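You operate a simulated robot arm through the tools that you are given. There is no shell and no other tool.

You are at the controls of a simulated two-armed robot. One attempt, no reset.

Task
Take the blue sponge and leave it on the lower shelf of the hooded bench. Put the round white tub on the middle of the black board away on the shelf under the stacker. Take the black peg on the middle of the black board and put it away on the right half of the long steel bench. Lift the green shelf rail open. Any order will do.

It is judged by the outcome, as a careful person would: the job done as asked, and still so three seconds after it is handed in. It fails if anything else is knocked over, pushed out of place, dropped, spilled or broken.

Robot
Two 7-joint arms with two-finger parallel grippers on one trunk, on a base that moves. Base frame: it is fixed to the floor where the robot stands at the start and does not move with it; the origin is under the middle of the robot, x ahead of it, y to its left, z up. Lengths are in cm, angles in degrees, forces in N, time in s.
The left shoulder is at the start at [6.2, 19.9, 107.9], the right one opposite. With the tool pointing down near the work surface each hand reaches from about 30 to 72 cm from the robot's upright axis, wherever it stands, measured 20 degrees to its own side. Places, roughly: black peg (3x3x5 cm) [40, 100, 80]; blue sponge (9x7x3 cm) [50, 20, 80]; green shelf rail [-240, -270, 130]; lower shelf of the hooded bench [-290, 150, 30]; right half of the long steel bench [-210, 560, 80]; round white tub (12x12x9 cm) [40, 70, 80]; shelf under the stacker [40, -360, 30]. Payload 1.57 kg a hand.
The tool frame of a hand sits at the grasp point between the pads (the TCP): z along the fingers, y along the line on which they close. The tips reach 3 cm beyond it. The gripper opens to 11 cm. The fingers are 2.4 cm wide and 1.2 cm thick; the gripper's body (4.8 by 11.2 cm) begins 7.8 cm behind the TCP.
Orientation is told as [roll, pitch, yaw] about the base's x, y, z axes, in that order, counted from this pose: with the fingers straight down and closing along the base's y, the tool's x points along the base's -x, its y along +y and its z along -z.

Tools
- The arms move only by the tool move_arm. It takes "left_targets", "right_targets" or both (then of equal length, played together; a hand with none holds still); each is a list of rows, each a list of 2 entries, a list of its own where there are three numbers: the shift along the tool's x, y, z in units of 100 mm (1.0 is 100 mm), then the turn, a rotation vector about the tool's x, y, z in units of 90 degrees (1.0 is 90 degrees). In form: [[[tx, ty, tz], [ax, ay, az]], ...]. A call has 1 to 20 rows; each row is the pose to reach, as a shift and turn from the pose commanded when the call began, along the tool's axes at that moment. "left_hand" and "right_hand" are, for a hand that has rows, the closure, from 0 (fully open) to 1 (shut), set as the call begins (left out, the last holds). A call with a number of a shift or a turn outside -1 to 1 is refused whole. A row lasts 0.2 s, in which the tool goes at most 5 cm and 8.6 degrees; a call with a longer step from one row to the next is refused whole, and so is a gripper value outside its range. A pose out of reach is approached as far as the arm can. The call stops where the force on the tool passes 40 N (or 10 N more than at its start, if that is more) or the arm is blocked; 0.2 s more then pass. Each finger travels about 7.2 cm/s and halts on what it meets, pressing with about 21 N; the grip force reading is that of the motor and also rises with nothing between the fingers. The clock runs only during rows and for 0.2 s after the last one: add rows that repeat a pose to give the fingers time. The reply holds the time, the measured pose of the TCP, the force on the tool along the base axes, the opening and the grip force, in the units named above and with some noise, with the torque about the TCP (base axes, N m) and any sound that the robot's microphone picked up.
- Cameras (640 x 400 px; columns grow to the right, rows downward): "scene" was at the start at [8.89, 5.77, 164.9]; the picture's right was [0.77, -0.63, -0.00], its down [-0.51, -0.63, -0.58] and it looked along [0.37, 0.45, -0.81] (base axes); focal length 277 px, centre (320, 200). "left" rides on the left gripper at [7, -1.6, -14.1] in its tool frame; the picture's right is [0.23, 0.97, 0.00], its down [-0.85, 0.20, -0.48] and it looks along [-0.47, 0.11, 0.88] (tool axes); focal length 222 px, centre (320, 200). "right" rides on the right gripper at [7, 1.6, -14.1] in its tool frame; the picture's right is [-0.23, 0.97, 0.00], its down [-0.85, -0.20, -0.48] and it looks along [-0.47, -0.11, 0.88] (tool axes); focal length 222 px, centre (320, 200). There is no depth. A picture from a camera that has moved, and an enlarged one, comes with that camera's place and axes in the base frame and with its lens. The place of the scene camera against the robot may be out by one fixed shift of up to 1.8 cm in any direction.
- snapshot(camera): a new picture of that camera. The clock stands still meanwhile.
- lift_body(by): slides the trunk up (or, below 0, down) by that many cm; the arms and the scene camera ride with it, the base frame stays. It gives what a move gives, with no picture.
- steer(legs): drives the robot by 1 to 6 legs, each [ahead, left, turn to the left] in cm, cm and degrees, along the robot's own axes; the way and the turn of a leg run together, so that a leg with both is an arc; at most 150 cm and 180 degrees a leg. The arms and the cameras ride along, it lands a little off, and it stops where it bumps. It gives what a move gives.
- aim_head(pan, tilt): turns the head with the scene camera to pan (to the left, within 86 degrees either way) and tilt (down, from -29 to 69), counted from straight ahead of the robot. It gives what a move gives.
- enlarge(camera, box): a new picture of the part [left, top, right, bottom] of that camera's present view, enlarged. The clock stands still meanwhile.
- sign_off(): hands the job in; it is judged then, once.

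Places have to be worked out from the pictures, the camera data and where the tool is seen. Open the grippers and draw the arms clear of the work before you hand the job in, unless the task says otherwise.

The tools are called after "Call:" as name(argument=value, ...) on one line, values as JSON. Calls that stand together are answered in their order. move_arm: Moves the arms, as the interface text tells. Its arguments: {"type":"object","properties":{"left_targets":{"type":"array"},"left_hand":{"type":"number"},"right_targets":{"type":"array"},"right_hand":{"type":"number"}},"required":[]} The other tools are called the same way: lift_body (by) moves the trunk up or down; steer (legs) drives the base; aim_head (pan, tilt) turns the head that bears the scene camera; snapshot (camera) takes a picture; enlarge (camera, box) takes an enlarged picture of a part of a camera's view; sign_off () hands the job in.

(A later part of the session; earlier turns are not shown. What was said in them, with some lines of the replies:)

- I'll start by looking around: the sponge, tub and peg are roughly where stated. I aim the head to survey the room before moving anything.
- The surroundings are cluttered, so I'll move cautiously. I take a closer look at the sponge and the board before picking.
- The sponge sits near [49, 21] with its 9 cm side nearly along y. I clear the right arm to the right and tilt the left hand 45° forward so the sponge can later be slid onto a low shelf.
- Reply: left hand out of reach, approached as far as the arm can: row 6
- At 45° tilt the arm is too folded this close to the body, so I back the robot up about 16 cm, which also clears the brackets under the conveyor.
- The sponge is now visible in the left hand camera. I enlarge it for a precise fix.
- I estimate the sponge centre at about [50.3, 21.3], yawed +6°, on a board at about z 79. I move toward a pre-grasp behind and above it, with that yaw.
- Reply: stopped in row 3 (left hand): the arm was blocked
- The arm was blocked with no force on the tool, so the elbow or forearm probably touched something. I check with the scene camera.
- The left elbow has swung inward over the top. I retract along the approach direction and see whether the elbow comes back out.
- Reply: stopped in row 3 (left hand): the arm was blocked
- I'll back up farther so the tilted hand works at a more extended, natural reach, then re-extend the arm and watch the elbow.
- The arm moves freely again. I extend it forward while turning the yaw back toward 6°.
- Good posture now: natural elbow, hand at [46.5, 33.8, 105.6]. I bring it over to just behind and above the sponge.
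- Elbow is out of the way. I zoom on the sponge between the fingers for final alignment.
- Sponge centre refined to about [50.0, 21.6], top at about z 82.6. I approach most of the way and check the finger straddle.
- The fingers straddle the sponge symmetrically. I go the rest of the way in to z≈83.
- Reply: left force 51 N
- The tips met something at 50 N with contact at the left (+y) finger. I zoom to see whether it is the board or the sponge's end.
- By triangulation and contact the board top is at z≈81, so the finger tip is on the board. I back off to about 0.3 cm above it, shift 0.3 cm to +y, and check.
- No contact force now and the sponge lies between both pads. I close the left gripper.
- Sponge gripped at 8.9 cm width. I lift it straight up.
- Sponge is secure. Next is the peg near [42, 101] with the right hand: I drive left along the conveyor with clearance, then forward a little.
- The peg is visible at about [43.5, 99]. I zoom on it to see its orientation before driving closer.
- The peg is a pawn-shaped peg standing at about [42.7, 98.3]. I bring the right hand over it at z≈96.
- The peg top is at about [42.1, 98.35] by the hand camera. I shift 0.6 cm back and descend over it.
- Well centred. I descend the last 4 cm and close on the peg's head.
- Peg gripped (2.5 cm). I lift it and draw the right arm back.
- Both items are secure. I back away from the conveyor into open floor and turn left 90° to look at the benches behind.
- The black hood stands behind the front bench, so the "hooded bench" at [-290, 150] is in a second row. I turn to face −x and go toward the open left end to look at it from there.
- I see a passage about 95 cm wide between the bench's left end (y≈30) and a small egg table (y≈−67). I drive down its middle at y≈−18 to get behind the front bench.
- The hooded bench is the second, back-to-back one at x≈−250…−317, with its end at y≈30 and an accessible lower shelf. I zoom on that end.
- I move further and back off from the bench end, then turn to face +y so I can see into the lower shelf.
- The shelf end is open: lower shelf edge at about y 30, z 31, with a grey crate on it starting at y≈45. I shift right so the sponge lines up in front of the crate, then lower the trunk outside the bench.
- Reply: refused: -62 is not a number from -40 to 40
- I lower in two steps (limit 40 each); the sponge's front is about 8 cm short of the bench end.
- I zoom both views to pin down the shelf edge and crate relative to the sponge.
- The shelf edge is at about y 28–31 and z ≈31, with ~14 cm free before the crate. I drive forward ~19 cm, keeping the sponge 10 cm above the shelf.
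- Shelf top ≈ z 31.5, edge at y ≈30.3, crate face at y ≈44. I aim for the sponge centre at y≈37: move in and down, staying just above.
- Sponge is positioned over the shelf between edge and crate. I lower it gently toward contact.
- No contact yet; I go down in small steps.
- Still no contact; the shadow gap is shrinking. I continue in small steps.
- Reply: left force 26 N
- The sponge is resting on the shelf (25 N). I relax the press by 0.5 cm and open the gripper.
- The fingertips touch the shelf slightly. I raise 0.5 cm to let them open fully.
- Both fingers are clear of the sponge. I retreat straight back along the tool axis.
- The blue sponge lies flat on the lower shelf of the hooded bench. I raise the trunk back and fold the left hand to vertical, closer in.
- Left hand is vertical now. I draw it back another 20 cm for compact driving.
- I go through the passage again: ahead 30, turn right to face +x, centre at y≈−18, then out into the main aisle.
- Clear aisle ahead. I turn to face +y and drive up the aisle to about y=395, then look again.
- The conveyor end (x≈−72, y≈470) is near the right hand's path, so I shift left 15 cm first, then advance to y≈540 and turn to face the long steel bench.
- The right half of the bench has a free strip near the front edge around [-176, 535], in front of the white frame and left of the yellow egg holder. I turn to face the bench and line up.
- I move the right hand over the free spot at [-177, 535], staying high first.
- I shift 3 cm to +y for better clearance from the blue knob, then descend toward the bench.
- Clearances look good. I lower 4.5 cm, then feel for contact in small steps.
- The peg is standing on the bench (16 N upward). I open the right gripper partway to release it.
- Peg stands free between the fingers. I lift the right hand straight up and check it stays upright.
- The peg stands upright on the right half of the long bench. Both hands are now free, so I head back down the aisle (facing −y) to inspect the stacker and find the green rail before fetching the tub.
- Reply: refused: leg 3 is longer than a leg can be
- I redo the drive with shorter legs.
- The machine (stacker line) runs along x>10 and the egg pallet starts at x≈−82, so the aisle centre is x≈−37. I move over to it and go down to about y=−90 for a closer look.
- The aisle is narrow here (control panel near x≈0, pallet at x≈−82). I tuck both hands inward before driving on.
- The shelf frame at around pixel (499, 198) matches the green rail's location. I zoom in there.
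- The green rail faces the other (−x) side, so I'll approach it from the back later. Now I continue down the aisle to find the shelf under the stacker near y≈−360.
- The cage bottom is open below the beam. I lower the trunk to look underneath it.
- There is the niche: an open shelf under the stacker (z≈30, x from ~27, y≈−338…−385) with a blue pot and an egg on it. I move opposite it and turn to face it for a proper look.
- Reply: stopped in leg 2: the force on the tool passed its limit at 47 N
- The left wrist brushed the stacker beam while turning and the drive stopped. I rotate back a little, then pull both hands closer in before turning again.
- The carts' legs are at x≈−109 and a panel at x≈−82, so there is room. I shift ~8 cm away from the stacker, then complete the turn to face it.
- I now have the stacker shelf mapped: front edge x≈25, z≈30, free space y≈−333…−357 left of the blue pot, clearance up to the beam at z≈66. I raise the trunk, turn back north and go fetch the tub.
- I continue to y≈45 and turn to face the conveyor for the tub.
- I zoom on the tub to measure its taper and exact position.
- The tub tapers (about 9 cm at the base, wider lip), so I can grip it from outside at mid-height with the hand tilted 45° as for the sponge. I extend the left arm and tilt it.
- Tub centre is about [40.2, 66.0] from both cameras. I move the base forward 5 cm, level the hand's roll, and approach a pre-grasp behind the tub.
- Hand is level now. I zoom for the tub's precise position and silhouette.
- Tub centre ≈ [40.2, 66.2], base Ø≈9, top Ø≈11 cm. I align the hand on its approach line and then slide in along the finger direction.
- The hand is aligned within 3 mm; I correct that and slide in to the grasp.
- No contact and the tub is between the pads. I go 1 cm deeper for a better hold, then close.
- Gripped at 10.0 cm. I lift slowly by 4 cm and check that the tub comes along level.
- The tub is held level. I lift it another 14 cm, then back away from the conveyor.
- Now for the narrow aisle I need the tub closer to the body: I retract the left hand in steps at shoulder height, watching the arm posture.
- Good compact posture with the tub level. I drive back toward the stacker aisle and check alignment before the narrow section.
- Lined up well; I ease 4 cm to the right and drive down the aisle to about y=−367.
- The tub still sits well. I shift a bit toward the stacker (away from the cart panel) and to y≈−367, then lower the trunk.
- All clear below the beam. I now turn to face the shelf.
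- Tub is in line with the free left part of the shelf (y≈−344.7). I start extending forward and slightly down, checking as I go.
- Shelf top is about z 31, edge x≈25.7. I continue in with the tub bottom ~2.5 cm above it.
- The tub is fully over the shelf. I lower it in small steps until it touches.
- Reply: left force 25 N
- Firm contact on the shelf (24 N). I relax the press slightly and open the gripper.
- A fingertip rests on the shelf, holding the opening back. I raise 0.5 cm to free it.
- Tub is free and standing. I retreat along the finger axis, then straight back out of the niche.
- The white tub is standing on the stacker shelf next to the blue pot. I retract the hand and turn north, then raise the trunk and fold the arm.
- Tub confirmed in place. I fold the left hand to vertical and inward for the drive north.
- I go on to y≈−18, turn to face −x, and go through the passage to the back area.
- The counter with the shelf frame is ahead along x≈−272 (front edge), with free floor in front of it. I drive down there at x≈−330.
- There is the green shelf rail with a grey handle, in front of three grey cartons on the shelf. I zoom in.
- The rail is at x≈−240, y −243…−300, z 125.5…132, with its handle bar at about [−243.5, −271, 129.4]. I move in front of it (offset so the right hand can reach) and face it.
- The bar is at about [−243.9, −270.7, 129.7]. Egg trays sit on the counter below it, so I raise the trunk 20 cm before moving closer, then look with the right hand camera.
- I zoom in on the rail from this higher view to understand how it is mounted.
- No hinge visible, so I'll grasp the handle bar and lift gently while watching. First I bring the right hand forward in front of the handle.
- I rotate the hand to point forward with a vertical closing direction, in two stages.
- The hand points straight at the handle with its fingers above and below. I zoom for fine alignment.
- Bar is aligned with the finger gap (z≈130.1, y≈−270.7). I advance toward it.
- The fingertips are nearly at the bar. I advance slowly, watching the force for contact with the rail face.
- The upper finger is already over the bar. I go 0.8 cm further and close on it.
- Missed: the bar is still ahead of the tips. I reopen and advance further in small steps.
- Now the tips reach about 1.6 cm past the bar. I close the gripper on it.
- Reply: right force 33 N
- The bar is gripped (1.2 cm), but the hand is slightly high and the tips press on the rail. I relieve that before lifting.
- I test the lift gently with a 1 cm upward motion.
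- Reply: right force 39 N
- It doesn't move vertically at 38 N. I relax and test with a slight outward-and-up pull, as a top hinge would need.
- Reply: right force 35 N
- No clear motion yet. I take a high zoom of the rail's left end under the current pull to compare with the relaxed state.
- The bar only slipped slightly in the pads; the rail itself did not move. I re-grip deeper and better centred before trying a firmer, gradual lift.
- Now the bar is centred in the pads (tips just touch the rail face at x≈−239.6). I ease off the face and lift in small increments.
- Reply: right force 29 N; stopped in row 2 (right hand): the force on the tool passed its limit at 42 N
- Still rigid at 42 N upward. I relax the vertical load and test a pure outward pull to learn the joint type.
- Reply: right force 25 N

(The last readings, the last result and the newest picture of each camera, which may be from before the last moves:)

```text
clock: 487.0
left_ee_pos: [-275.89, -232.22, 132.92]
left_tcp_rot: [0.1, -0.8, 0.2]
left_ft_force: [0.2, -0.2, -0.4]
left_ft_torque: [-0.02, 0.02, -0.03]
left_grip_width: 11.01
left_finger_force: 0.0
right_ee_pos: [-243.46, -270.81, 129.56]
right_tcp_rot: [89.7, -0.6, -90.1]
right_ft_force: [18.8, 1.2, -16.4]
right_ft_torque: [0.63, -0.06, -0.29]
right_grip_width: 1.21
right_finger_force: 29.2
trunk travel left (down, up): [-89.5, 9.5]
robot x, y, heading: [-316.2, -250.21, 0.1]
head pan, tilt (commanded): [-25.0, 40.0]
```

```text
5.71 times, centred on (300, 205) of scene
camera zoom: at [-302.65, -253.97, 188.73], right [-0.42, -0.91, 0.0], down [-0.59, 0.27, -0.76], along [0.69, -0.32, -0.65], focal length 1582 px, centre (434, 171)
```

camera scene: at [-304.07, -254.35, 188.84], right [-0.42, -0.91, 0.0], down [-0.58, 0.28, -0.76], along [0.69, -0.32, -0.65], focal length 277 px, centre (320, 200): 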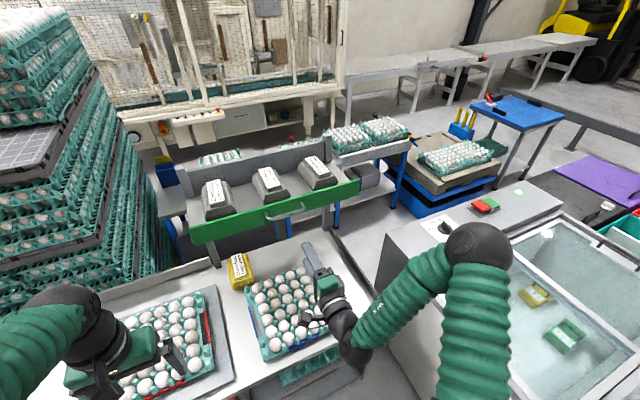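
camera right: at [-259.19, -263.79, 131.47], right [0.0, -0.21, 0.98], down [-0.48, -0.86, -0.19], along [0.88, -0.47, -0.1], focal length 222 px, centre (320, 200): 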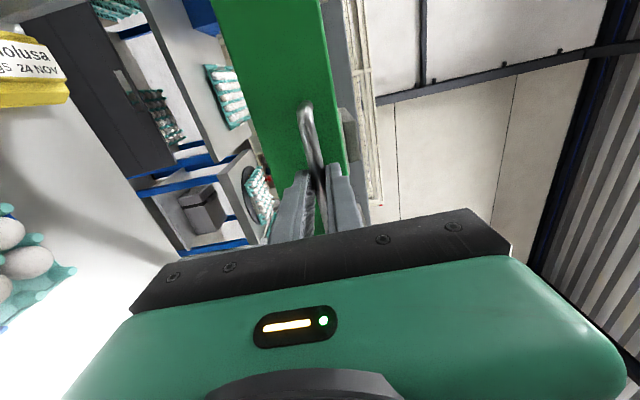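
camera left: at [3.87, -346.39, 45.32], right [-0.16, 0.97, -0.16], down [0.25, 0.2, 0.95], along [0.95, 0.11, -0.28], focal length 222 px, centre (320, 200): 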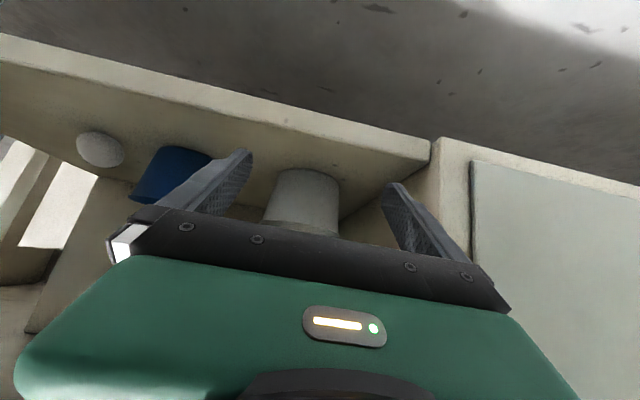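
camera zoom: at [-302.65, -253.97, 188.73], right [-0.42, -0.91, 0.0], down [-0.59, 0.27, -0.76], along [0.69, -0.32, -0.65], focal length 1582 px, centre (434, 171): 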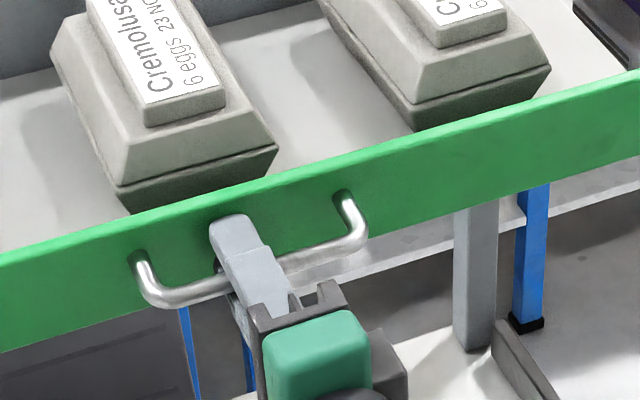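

The rail's top edge has started tipping outward while its bottom edge stayed put — so it pivots at the bottom. I follow that arc a bit further (out and slightly down) and look again.

Call:
move_arm(right_targets=[[[0, -0.04, -0.03], [0, 0, 0]], [[0, -0.08, -0.06], [0, 0, 0]], [[0, -0.1, -0.1], [0, 0, 0]]])

Call:
enlarge(camera="scene", box=[180, 140, 380, 270])

Call:
snapshot(camera="right")

```text
clock: 487.8
left_ee_pos: [-275.91, -232.18, 132.89]
left_tcp_rot: [0.1, -0.7, 0.2]
left_ft_force: [-0.3, -0.2, -0.3]
left_ft_torque: [0.02, 0.02, 0.01]
left_grip_width: 10.99
left_finger_force: 0.1
right_ee_pos: [-244.34, -270.81, 128.38]
right_tcp_rot: [89.8, -0.7, -90.3]
right_ft_force: [21.0, -0.2, -12.4]
right_ft_torque: [0.57, -0.04, -0.22]
right_grip_width: 1.18
right_finger_force: 29.1
trunk travel left (down, up): [-89.5, 9.5]
robot x, y, heading: [-316.03, -249.95, -0.0]
head pan, tilt (commanded): [-25.0, 40.0]
```

```text
3.08 times, centred on (280, 205) of scene
camera zoom: at [-302.59, -253.89, 188.74], right [-0.42, -0.91, 0.0], down [-0.59, 0.27, -0.76], along [0.69, -0.32, -0.65], focal length 852 px, centre (443, 185)
```

zoom: 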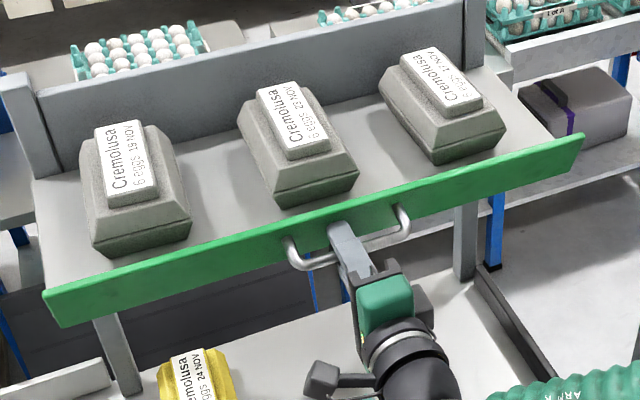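

```text
taken
camera right: at [-258.47, -263.72, 130.05], right [0.0, -0.21, 0.98], down [-0.48, -0.86, -0.19], along [0.88, -0.47, -0.11], focal length 222 px, centre (320, 200)
```

right: 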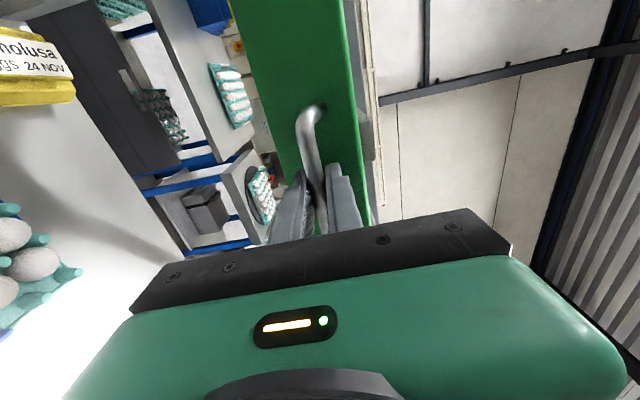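

The rail is clearly tipping open about its bottom edge (about 23° so far). I follow the arc: down with a slight outward component.

Call:
move_arm(right_targets=[[[0, -0.06, -0.02], [0, 0, 0]], [[0, -0.12, -0.04], [0, 0, 0]], [[0, -0.18, -0.05], [0, 0, 0]], [[0, -0.24, -0.055], [0, 0, 0]]])

Call:
enlarge(camera="scene", box=[180, 140, 380, 270])

```text
clock: 488.8
left_ee_pos: [-276.31, -232.22, 133.12]
left_tcp_rot: [0.2, -0.9, 0.2]
left_ft_force: [1.3, 0.1, 1.3]
left_ft_torque: [0.01, -0.02, 0.03]
left_grip_width: 10.99
left_finger_force: 0.1
right_ee_pos: [-245.35, -270.78, 126.45]
right_tcp_rot: [90.1, -0.8, -90.3]
right_ft_force: [10.4, 0.0, -3.2]
right_ft_torque: [0.6, -0.08, -0.19]
right_grip_width: 1.18
right_finger_force: 28.8
trunk travel left (down, up): [-89.5, 9.5]
robot x, y, heading: [-315.81, -249.81, -0.1]
head pan, tilt (commanded): [-25.0, 40.0]
```

```text
3.08 times, centred on (280, 205) of scene
camera zoom: at [-303.5, -253.73, 188.82], right [-0.42, -0.91, 0.0], down [-0.59, 0.27, -0.76], along [0.69, -0.32, -0.65], focal length 852 px, centre (443, 185)
```

zoom: 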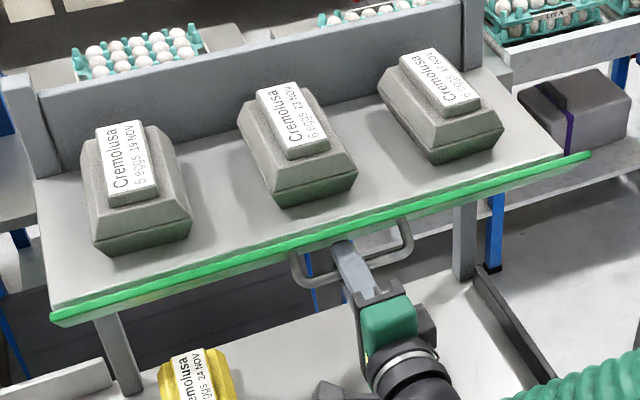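

Call:
move_arm(right_targets=[[[0, -0.06, 0.0], [0, 0, 0]], [[0, -0.12, 0.01], [0, 0, 0]], [[0, -0.18, 0.02], [0, 0, 0]], [[0, -0.24, 0.03], [0, 0, 0]]])

Call:
enlarge(camera="scene", box=[180, 140, 380, 270])

Call:
snapshot(camera="right")

```text
clock: 489.8
left_ee_pos: [-276.57, -232.22, 133.03]
left_tcp_rot: [0.0, -1.1, 0.1]
left_ft_force: [0.3, -0.7, 0.9]
left_ft_torque: [-0.01, 0.02, 0.0]
left_grip_width: 10.99
left_finger_force: 0.1
right_ee_pos: [-245.29, -270.75, 124.0]
right_tcp_rot: [90.0, -0.8, -90.2]
right_ft_force: [-4.6, -0.7, -4.3]
right_ft_torque: [0.33, -0.02, -0.25]
right_grip_width: 1.18
right_finger_force: 29.0
trunk travel left (down, up): [-89.5, 9.5]
robot x, y, heading: [-316.27, -250.06, 0.0]
head pan, tilt (commanded): [-25.0, 40.0]
```

```text
3.08 times, centred on (280, 205) of scene
camera zoom: at [-304.16, -253.75, 188.84], right [-0.42, -0.91, 0.0], down [-0.58, 0.27, -0.76], along [0.69, -0.32, -0.64], focal length 852 px, centre (443, 185)
```

zoom: 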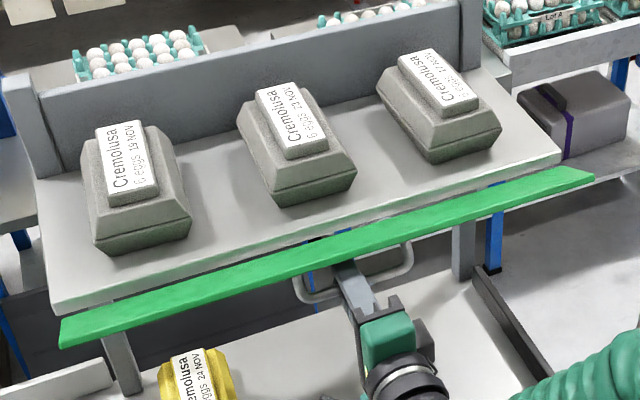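

```text
taken
camera right: at [-259.46, -263.71, 125.52], right [0.0, -0.21, 0.98], down [-0.48, -0.86, -0.19], along [0.88, -0.47, -0.1], focal length 222 px, centre (320, 200)
```

right: 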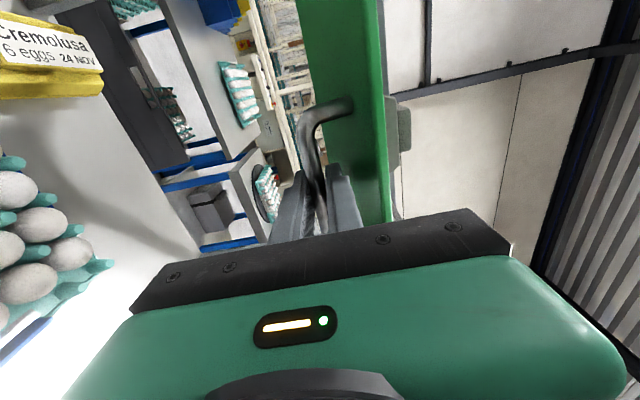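

It continues to fold down smoothly. I keep following the arc, now down and slightly inward.

Call:
move_arm(right_targets=[[[0, -0.05, 0.02], [0, 0, 0]], [[0, -0.1, 0.04], [0, 0, 0]], [[0, -0.15, 0.07], [0, 0, 0]], [[0, -0.19, 0.1], [0, 0, 0]]])

Call:
enlarge(camera="scene", box=[180, 140, 380, 270])

Call:
snapshot(camera="right")

```text
clock: 490.8
left_ee_pos: [-276.61, -232.21, 133.08]
left_tcp_rot: [0.1, -1.1, 0.2]
left_ft_force: [0.5, 0.6, 0.9]
left_ft_torque: [0.0, 0.0, 0.01]
left_grip_width: 10.99
left_finger_force: 0.1
right_ee_pos: [-244.57, -270.78, 122.23]
right_tcp_rot: [89.9, -0.7, -90.2]
right_ft_force: [-14.4, 0.5, -10.9]
right_ft_torque: [0.21, -0.03, -0.21]
right_grip_width: 1.18
right_finger_force: 29.2
trunk travel left (down, up): [-89.5, 9.5]
robot x, y, heading: [-316.56, -249.74, 0.0]
head pan, tilt (commanded): [-25.0, 40.0]
```

```text
3.08 times, centred on (280, 205) of scene
camera zoom: at [-304.37, -253.77, 188.85], right [-0.42, -0.91, 0.0], down [-0.58, 0.27, -0.77], along [0.69, -0.32, -0.64], focal length 852 px, centre (443, 185)
```

zoom: 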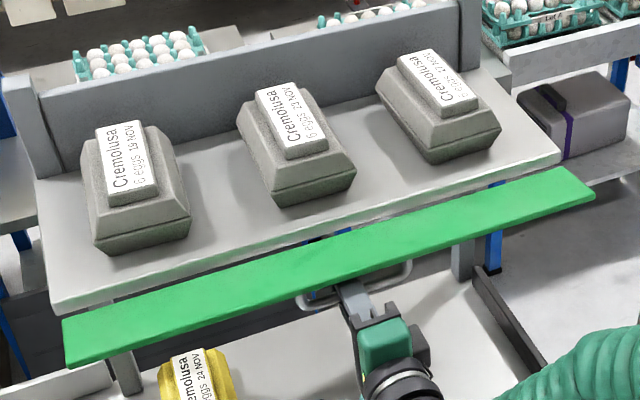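

```text
taken
camera right: at [-258.56, -263.72, 123.64], right [0.0, -0.21, 0.98], down [-0.48, -0.86, -0.19], along [0.88, -0.47, -0.1], focal length 222 px, centre (320, 200)
```

right: 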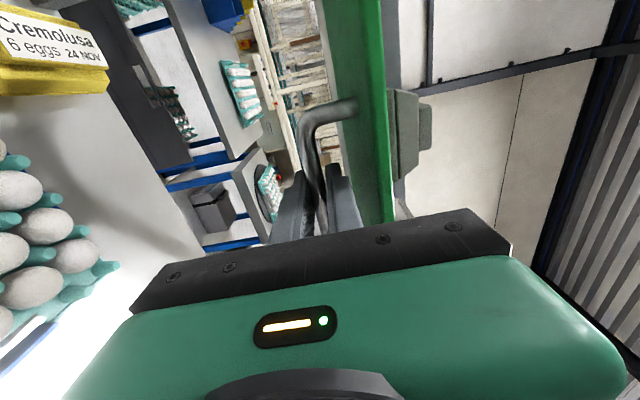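

The rail is now roughly horizontal. I continue a little to find the end of its travel.

Call:
move_arm(right_targets=[[[0, -0.04, 0.04], [0, 0, 0]], [[0, -0.08, 0.08], [0, 0, 0]], [[0, -0.12, 0.12], [0, 0, 0]]])

Call:
enlarge(camera="scene", box=[180, 140, 380, 270])

Call:
snapshot(camera="right")

```text
clock: 491.6
left_ee_pos: [-276.66, -232.17, 133.06]
left_tcp_rot: [0.1, -1.1, 0.2]
left_ft_force: [-0.9, 0.5, -0.8]
left_ft_torque: [0.01, 0.01, 0.03]
left_grip_width: 11.02
left_finger_force: 0.0
right_ee_pos: [-243.34, -270.82, 120.85]
right_tcp_rot: [89.9, -0.7, -90.1]
right_ft_force: [-18.3, 1.7, -21.3]
right_ft_torque: [0.27, -0.02, -0.35]
right_grip_width: 1.17
right_finger_force: 28.9
trunk travel left (down, up): [-89.5, 9.5]
robot x, y, heading: [-316.25, -249.63, 0.1]
head pan, tilt (commanded): [-25.0, 40.0]
```

```text
3.08 times, centred on (280, 205) of scene
camera zoom: at [-304.22, -253.83, 188.83], right [-0.42, -0.91, 0.0], down [-0.58, 0.27, -0.76], along [0.69, -0.32, -0.64], focal length 852 px, centre (443, 185)
```

zoom: 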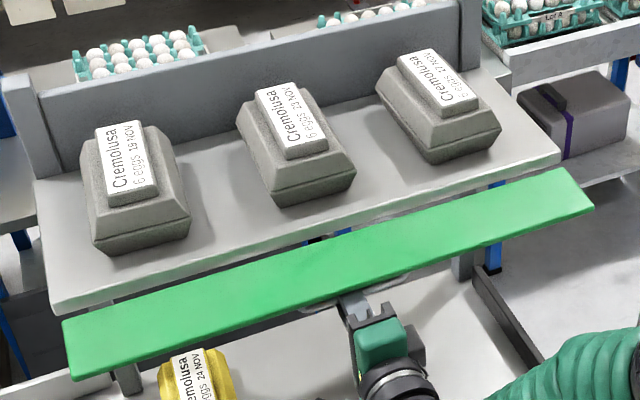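

```text
taken
camera right: at [-257.35, -263.73, 122.43], right [0.0, -0.21, 0.98], down [-0.48, -0.86, -0.19], along [0.88, -0.47, -0.1], focal length 222 px, centre (320, 200)
```

right: 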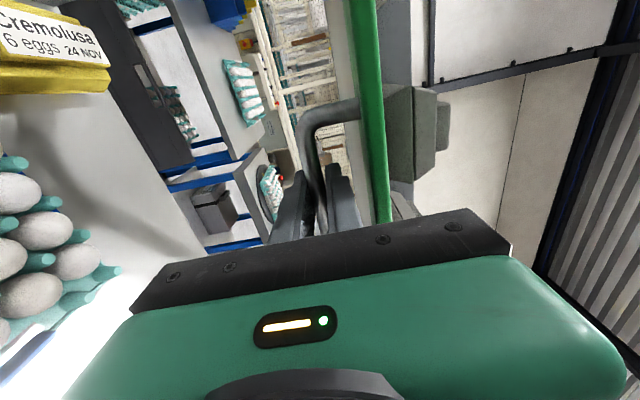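

The arc fits a hinge at about (x −240, z 125.2) and the rail has turned roughly 110°. I go on a little further, tilting the hand to follow, to see whether there is an end stop.

Call:
move_arm(right_targets=[[[0, -0.03, 0.03], [-0.05, 0, 0]], [[0, -0.06, 0.06], [-0.1, 0, 0]], [[0, -0.08, 0.1], [-0.15, 0, 0]], [[0, -0.1, 0.13], [-0.18, 0, 0]]])

Call:
enlarge(camera="scene", box=[180, 140, 380, 270])

Call:
snapshot(camera="right")

```text
clock: 492.6
left_ee_pos: [-277.57, -232.08, 133.41]
left_tcp_rot: [0.0, -1.5, 0.3]
left_ft_force: [-1.1, -0.1, -0.1]
left_ft_torque: [-0.03, 0.01, 0.03]
left_grip_width: 11.0
left_finger_force: 0.1
right_ee_pos: [-242.6, -270.86, 121.15]
right_tcp_rot: [107.3, -0.9, -90.3]
right_ft_force: [-19.8, -2.2, 22.2]
right_ft_torque: [0.23, 0.24, 0.29]
right_grip_width: 1.2
right_finger_force: 29.2
trunk travel left (down, up): [-89.5, 9.5]
robot x, y, heading: [-316.24, -249.49, -0.0]
head pan, tilt (commanded): [-25.0, 40.0]
```

```text
3.08 times, centred on (280, 205) of scene
camera zoom: at [-305.66, -253.66, 189.0], right [-0.42, -0.91, 0.0], down [-0.58, 0.27, -0.77], along [0.7, -0.32, -0.64], focal length 852 px, centre (443, 185)
```

zoom: 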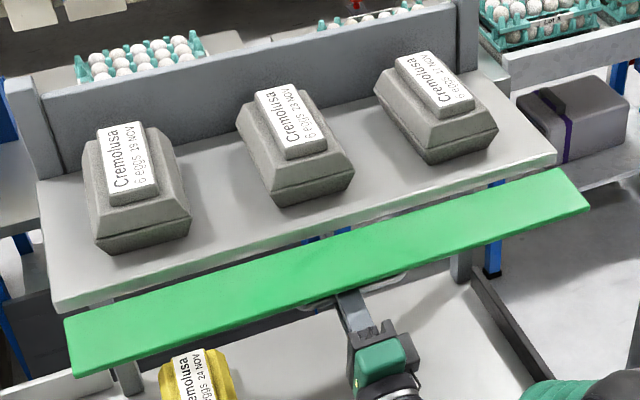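

```text
taken
camera right: at [-256.52, -263.74, 118.35], right [-0.29, -0.21, 0.93], down [-0.4, -0.86, -0.32], along [0.87, -0.47, 0.17], focal length 222 px, centre (320, 200)
```

right: 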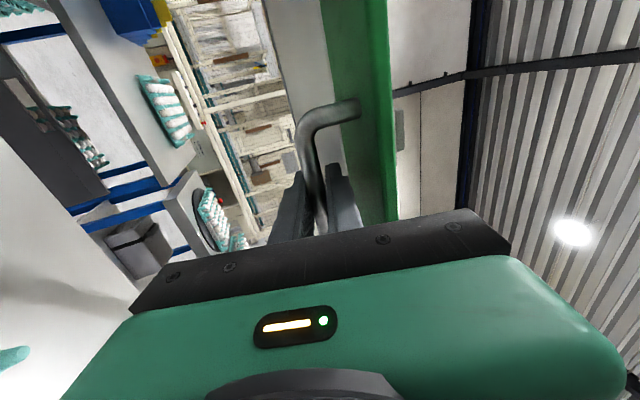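

Resistance now rises along the arc and the rail no longer moves, so it has reached its stop, well past horizontal. I relax, open the fingers a little and withdraw straight back.

Call:
move_arm(right_targets=[[[0, 0.03, -0.04], [0, 0, 0]], [[0, 0.04, -0.08], [0, 0, 0]]])

Call:
move_arm(right_targets=[[[0, 0, 0], [0, 0, 0]], [[0, 0, 0], [0, 0, 0]], [[0, 0, 0], [0, 0, 0]]], right_hand=0.72)

Call:
snapshot(camera="right")

Call:
enlarge(camera="scene", box=[180, 140, 380, 270])

```text
clock: 493.2
left_ee_pos: [-276.92, -232.12, 133.16]
left_tcp_rot: [0.1, -1.1, 0.3]
left_ft_force: [-0.5, 0.2, 0.5]
left_ft_torque: [-0.01, 0.01, 0.0]
left_grip_width: 11.0
left_finger_force: 0.1
right_ee_pos: [-242.59, -270.76, 121.21]
right_tcp_rot: [107.4, -0.8, -90.4]
right_ft_force: [-7.4, 1.1, 6.7]
right_ft_torque: [0.3, 0.02, 0.28]
right_grip_width: 1.19
right_finger_force: 29.1
trunk travel left (down, up): [-89.5, 9.5]
robot x, y, heading: [-316.09, -249.66, -0.0]
head pan, tilt (commanded): [-25.0, 40.0]
stopped in row 2 (right hand): the force on the tool passed its limit at 42 N (the readings are from after the stop); the commanded pose is now the measured one
```

```text
clock: 494.0
left_ee_pos: [-276.61, -232.08, 133.16]
left_tcp_rot: [0.0, -1.1, 0.1]
left_ft_force: [-0.5, 0.8, 0.0]
left_ft_torque: [-0.04, 0.0, 0.02]
left_grip_width: 11.03
left_finger_force: 0.0
right_ee_pos: [-242.56, -270.8, 120.96]
right_tcp_rot: [107.2, -0.8, -90.4]
right_ft_force: [0.7, 0.7, -0.4]
right_ft_torque: [-0.02, -0.02, 0.01]
right_grip_width: 3.08
right_finger_force: 0.0
trunk travel left (down, up): [-89.5, 9.5]
robot x, y, heading: [-315.93, -250.14, -0.0]
head pan, tilt (commanded): [-25.0, 40.0]
```

```text
taken
camera right: at [-256.36, -263.78, 118.2], right [-0.29, -0.21, 0.93], down [-0.4, -0.86, -0.32], along [0.87, -0.47, 0.16], focal length 222 px, centre (320, 200)
```

right: 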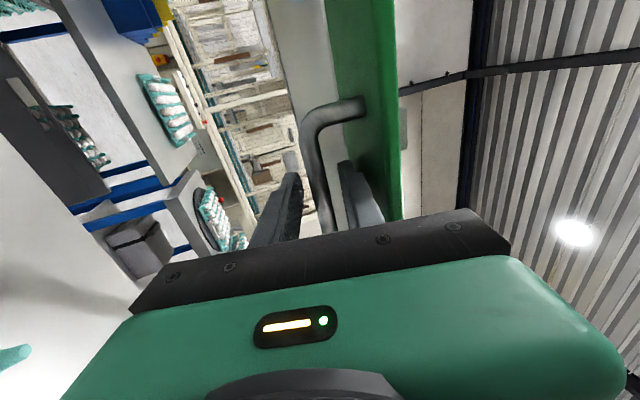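

```text
3.08 times, centred on (280, 205) of scene
camera zoom: at [-304.2, -253.64, 188.86], right [-0.42, -0.91, 0.0], down [-0.58, 0.27, -0.77], along [0.69, -0.32, -0.64], focal length 852 px, centre (443, 185)
```

zoom: 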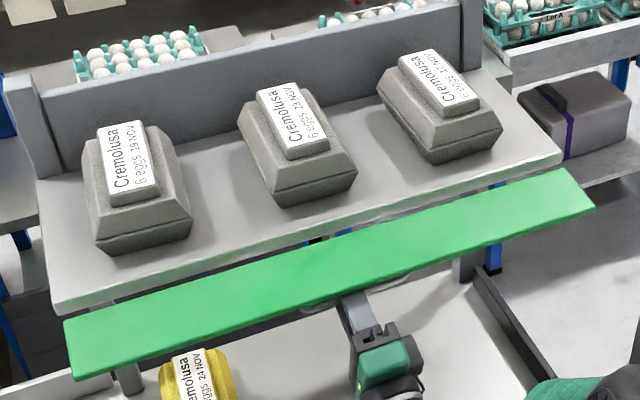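

The fingers are open with no force and the rail stays. I back the hand out along its axis.

Call:
move_arm(right_targets=[[[0, 0, -0.15], [0, 0, 0]], [[0, 0, -0.3], [0, 0, 0]], [[0, 0, -0.5], [0, 0, 0]]])

Call:
snapshot(camera="right")

Call:
enlarge(camera="scene", box=[180, 140, 380, 270])

```text
clock: 494.8
left_ee_pos: [-276.52, -232.08, 133.06]
left_tcp_rot: [0.0, -1.2, 0.2]
left_ft_force: [0.3, 0.3, -0.1]
left_ft_torque: [-0.01, -0.03, 0.03]
left_grip_width: 10.98
left_finger_force: 0.1
right_ee_pos: [-247.02, -270.86, 119.33]
right_tcp_rot: [107.1, -0.7, -90.4]
right_ft_force: [0.3, 0.1, 0.0]
right_ft_torque: [-0.03, 0.03, 0.02]
right_grip_width: 3.09
right_finger_force: 0.0
trunk travel left (down, up): [-89.5, 9.5]
robot x, y, heading: [-316.14, -249.94, -0.0]
head pan, tilt (commanded): [-25.0, 40.0]
```

```text
taken
camera right: at [-260.89, -263.87, 116.62], right [-0.29, -0.21, 0.93], down [-0.4, -0.86, -0.32], along [0.87, -0.47, 0.16], focal length 222 px, centre (320, 200)
```

right: 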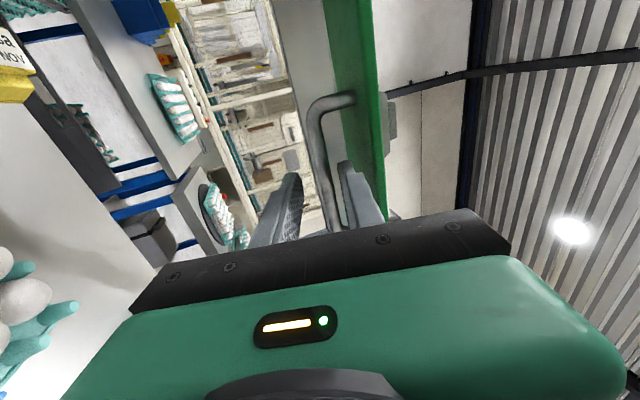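

```text
3.08 times, centred on (280, 205) of scene
camera zoom: at [-304.04, -253.71, 188.85], right [-0.42, -0.91, 0.0], down [-0.58, 0.27, -0.76], along [0.69, -0.32, -0.64], focal length 852 px, centre (443, 185)
```

zoom: 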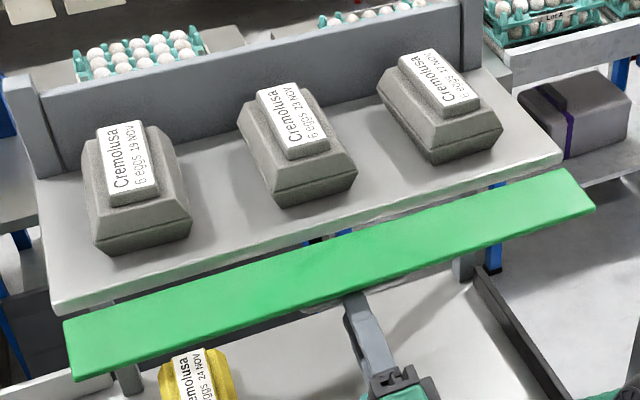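

The handle is released. I draw the right hand well back from the rail and open it fully, then back the robot away.

Call:
move_arm(right_targets=[[[0, 0, -0.33], [0, 0, 0]], [[0, 0, -0.66], [0, 0, 0]], [[0, 0, -1.0], [0, 0, 0]]])

Call:
steer(legs=[[-35, 0, 0]])

Call:
move_arm(right_targets=[[[0, 0, 0], [0, 0, 0]], [[0, 0, 0], [0, 0, 0]], [[0, 0, 0], [0, 0, 0]], [[0, 0, 0], [0, 0, 0]]], right_hand=0)

Call:
aim_head(pan=-15, tilt=25)

Call:
snapshot(camera="scene")

Call:
enlarge(camera="scene", box=[200, 130, 440, 290])

```text
clock: 495.6
left_ee_pos: [-276.49, -232.19, 133.19]
left_tcp_rot: [0.0, -1.1, 0.2]
left_ft_force: [-0.6, 0.4, -0.4]
left_ft_torque: [-0.01, -0.01, 0.02]
left_grip_width: 11.0
left_finger_force: 0.1
right_ee_pos: [-256.43, -270.76, 116.45]
right_tcp_rot: [107.2, -1.0, -90.3]
right_ft_force: [0.5, 0.0, -0.3]
right_ft_torque: [0.02, -0.01, 0.0]
right_grip_width: 3.11
right_finger_force: 0.0
trunk travel left (down, up): [-89.5, 9.5]
robot x, y, heading: [-316.3, -249.94, -0.2]
head pan, tilt (commanded): [-25.0, 40.0]
```

```text
clock: 497.8
left_ee_pos: [-310.14, -232.28, 133.0]
left_tcp_rot: [0.2, -0.8, 0.0]
left_ft_force: [-0.4, 0.1, -0.4]
left_ft_torque: [0.01, 0.01, 0.0]
left_grip_width: 10.98
left_finger_force: 0.1
right_ee_pos: [-290.22, -271.03, 116.19]
right_tcp_rot: [107.0, -0.8, -90.7]
right_ft_force: [0.0, 0.0, 0.2]
right_ft_torque: [-0.03, 0.07, 0.01]
right_grip_width: 3.09
right_finger_force: 0.0
trunk travel left (down, up): [-89.5, 9.5]
robot x, y, heading: [-350.35, -249.67, -0.5]
head pan, tilt (commanded): [-25.0, 40.0]
```

```text
clock: 498.8
left_ee_pos: [-310.79, -232.19, 133.15]
left_tcp_rot: [0.2, -1.1, 0.1]
left_ft_force: [0.6, 0.6, 0.3]
left_ft_torque: [0.01, -0.02, 0.0]
left_grip_width: 11.01
left_finger_force: 0.0
right_ee_pos: [-290.72, -270.92, 116.58]
right_tcp_rot: [107.3, -0.8, -90.7]
right_ft_force: [0.4, 0.8, -0.1]
right_ft_torque: [0.0, 0.0, 0.01]
right_grip_width: 11.03
right_finger_force: 0.0
trunk travel left (down, up): [-89.5, 9.5]
robot x, y, heading: [-350.22, -249.56, -0.4]
head pan, tilt (commanded): [-25.0, 40.0]
```

```text
clock: 499.6
left_ee_pos: [-310.7, -232.31, 133.14]
left_tcp_rot: [0.1, -1.1, 0.0]
left_ft_force: [-0.5, -0.4, -0.1]
left_ft_torque: [0.02, 0.02, 0.01]
left_grip_width: 10.98
left_finger_force: 0.0
right_ee_pos: [-290.63, -270.94, 116.59]
right_tcp_rot: [107.3, -0.8, -90.7]
right_ft_force: [-0.1, -0.4, 0.1]
right_ft_torque: [0.03, 0.03, 0.03]
right_grip_width: 11.01
right_finger_force: 0.3
trunk travel left (down, up): [-89.5, 9.5]
robot x, y, heading: [-350.1, -249.68, -0.3]
head pan, tilt (commanded): [-15.0, 25.0]
```

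```text
taken
camera scene: at [-336.94, -252.45, 191.18], right [-0.26, -0.96, 0.0], down [-0.41, 0.11, -0.91], along [0.87, -0.24, -0.42], focal length 277 px, centre (320, 200)
```

scene: 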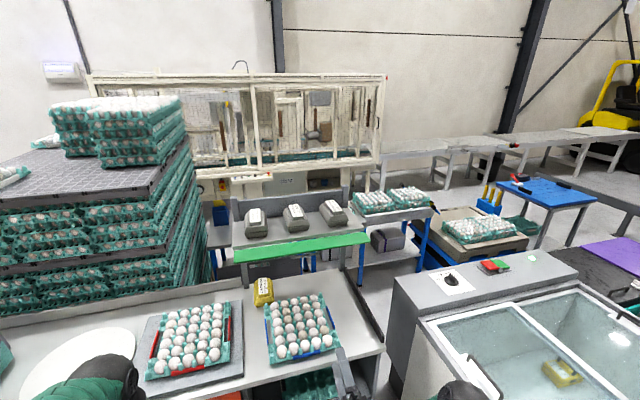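

```text
2.50 times, centred on (320, 210) of scene
camera zoom: at [-336.94, -252.45, 191.18], right [-0.26, -0.96, 0.0], down [-0.41, 0.11, -0.91], along [0.87, -0.24, -0.42], focal length 692 px, centre (320, 175)
```

zoom: 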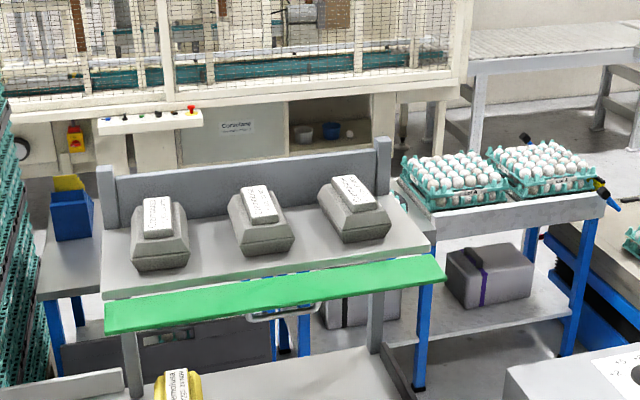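

All four jobs look done: the sponge lies on the hooded bench's lower shelf, the peg stands on the right half of the long bench, and the tub is on the shelf under the stacker. The green rail is open and resting at its stop. Both grippers are open and both arms are clear, so I hand in.

Call:
sign_off()

```text
The job is handed in.
```

I finished and handed in all four jobs. At my last look at each, everything was where I left it, but I haven't seen a score.

- **Blue sponge:** it lies flat on the lower shelf of the hooded bench, just in front of a grey crate.
- **Black peg:** it stands upright on the right half of the long steel bench, in a clear spot near the front edge.
- **White tub:** it stands upright on the shelf under the stacker, to the left of a blue pot.
- **Green shelf rail:** it is open, but it did not lift. Pulling straight up at about 42 N did not move it. It pivots at its bottom edge, so I tipped it outward and down until it stopped at about horizontal. It stayed there when I let go, and the cartons behind it were not disturbed.

While I was turning near the stacker, the left wrist pressed against its frame at about 47 N before the drive stopped. I backed off and saw nothing moved or damaged.

Both grippers are open, and the arms are back from the counter.
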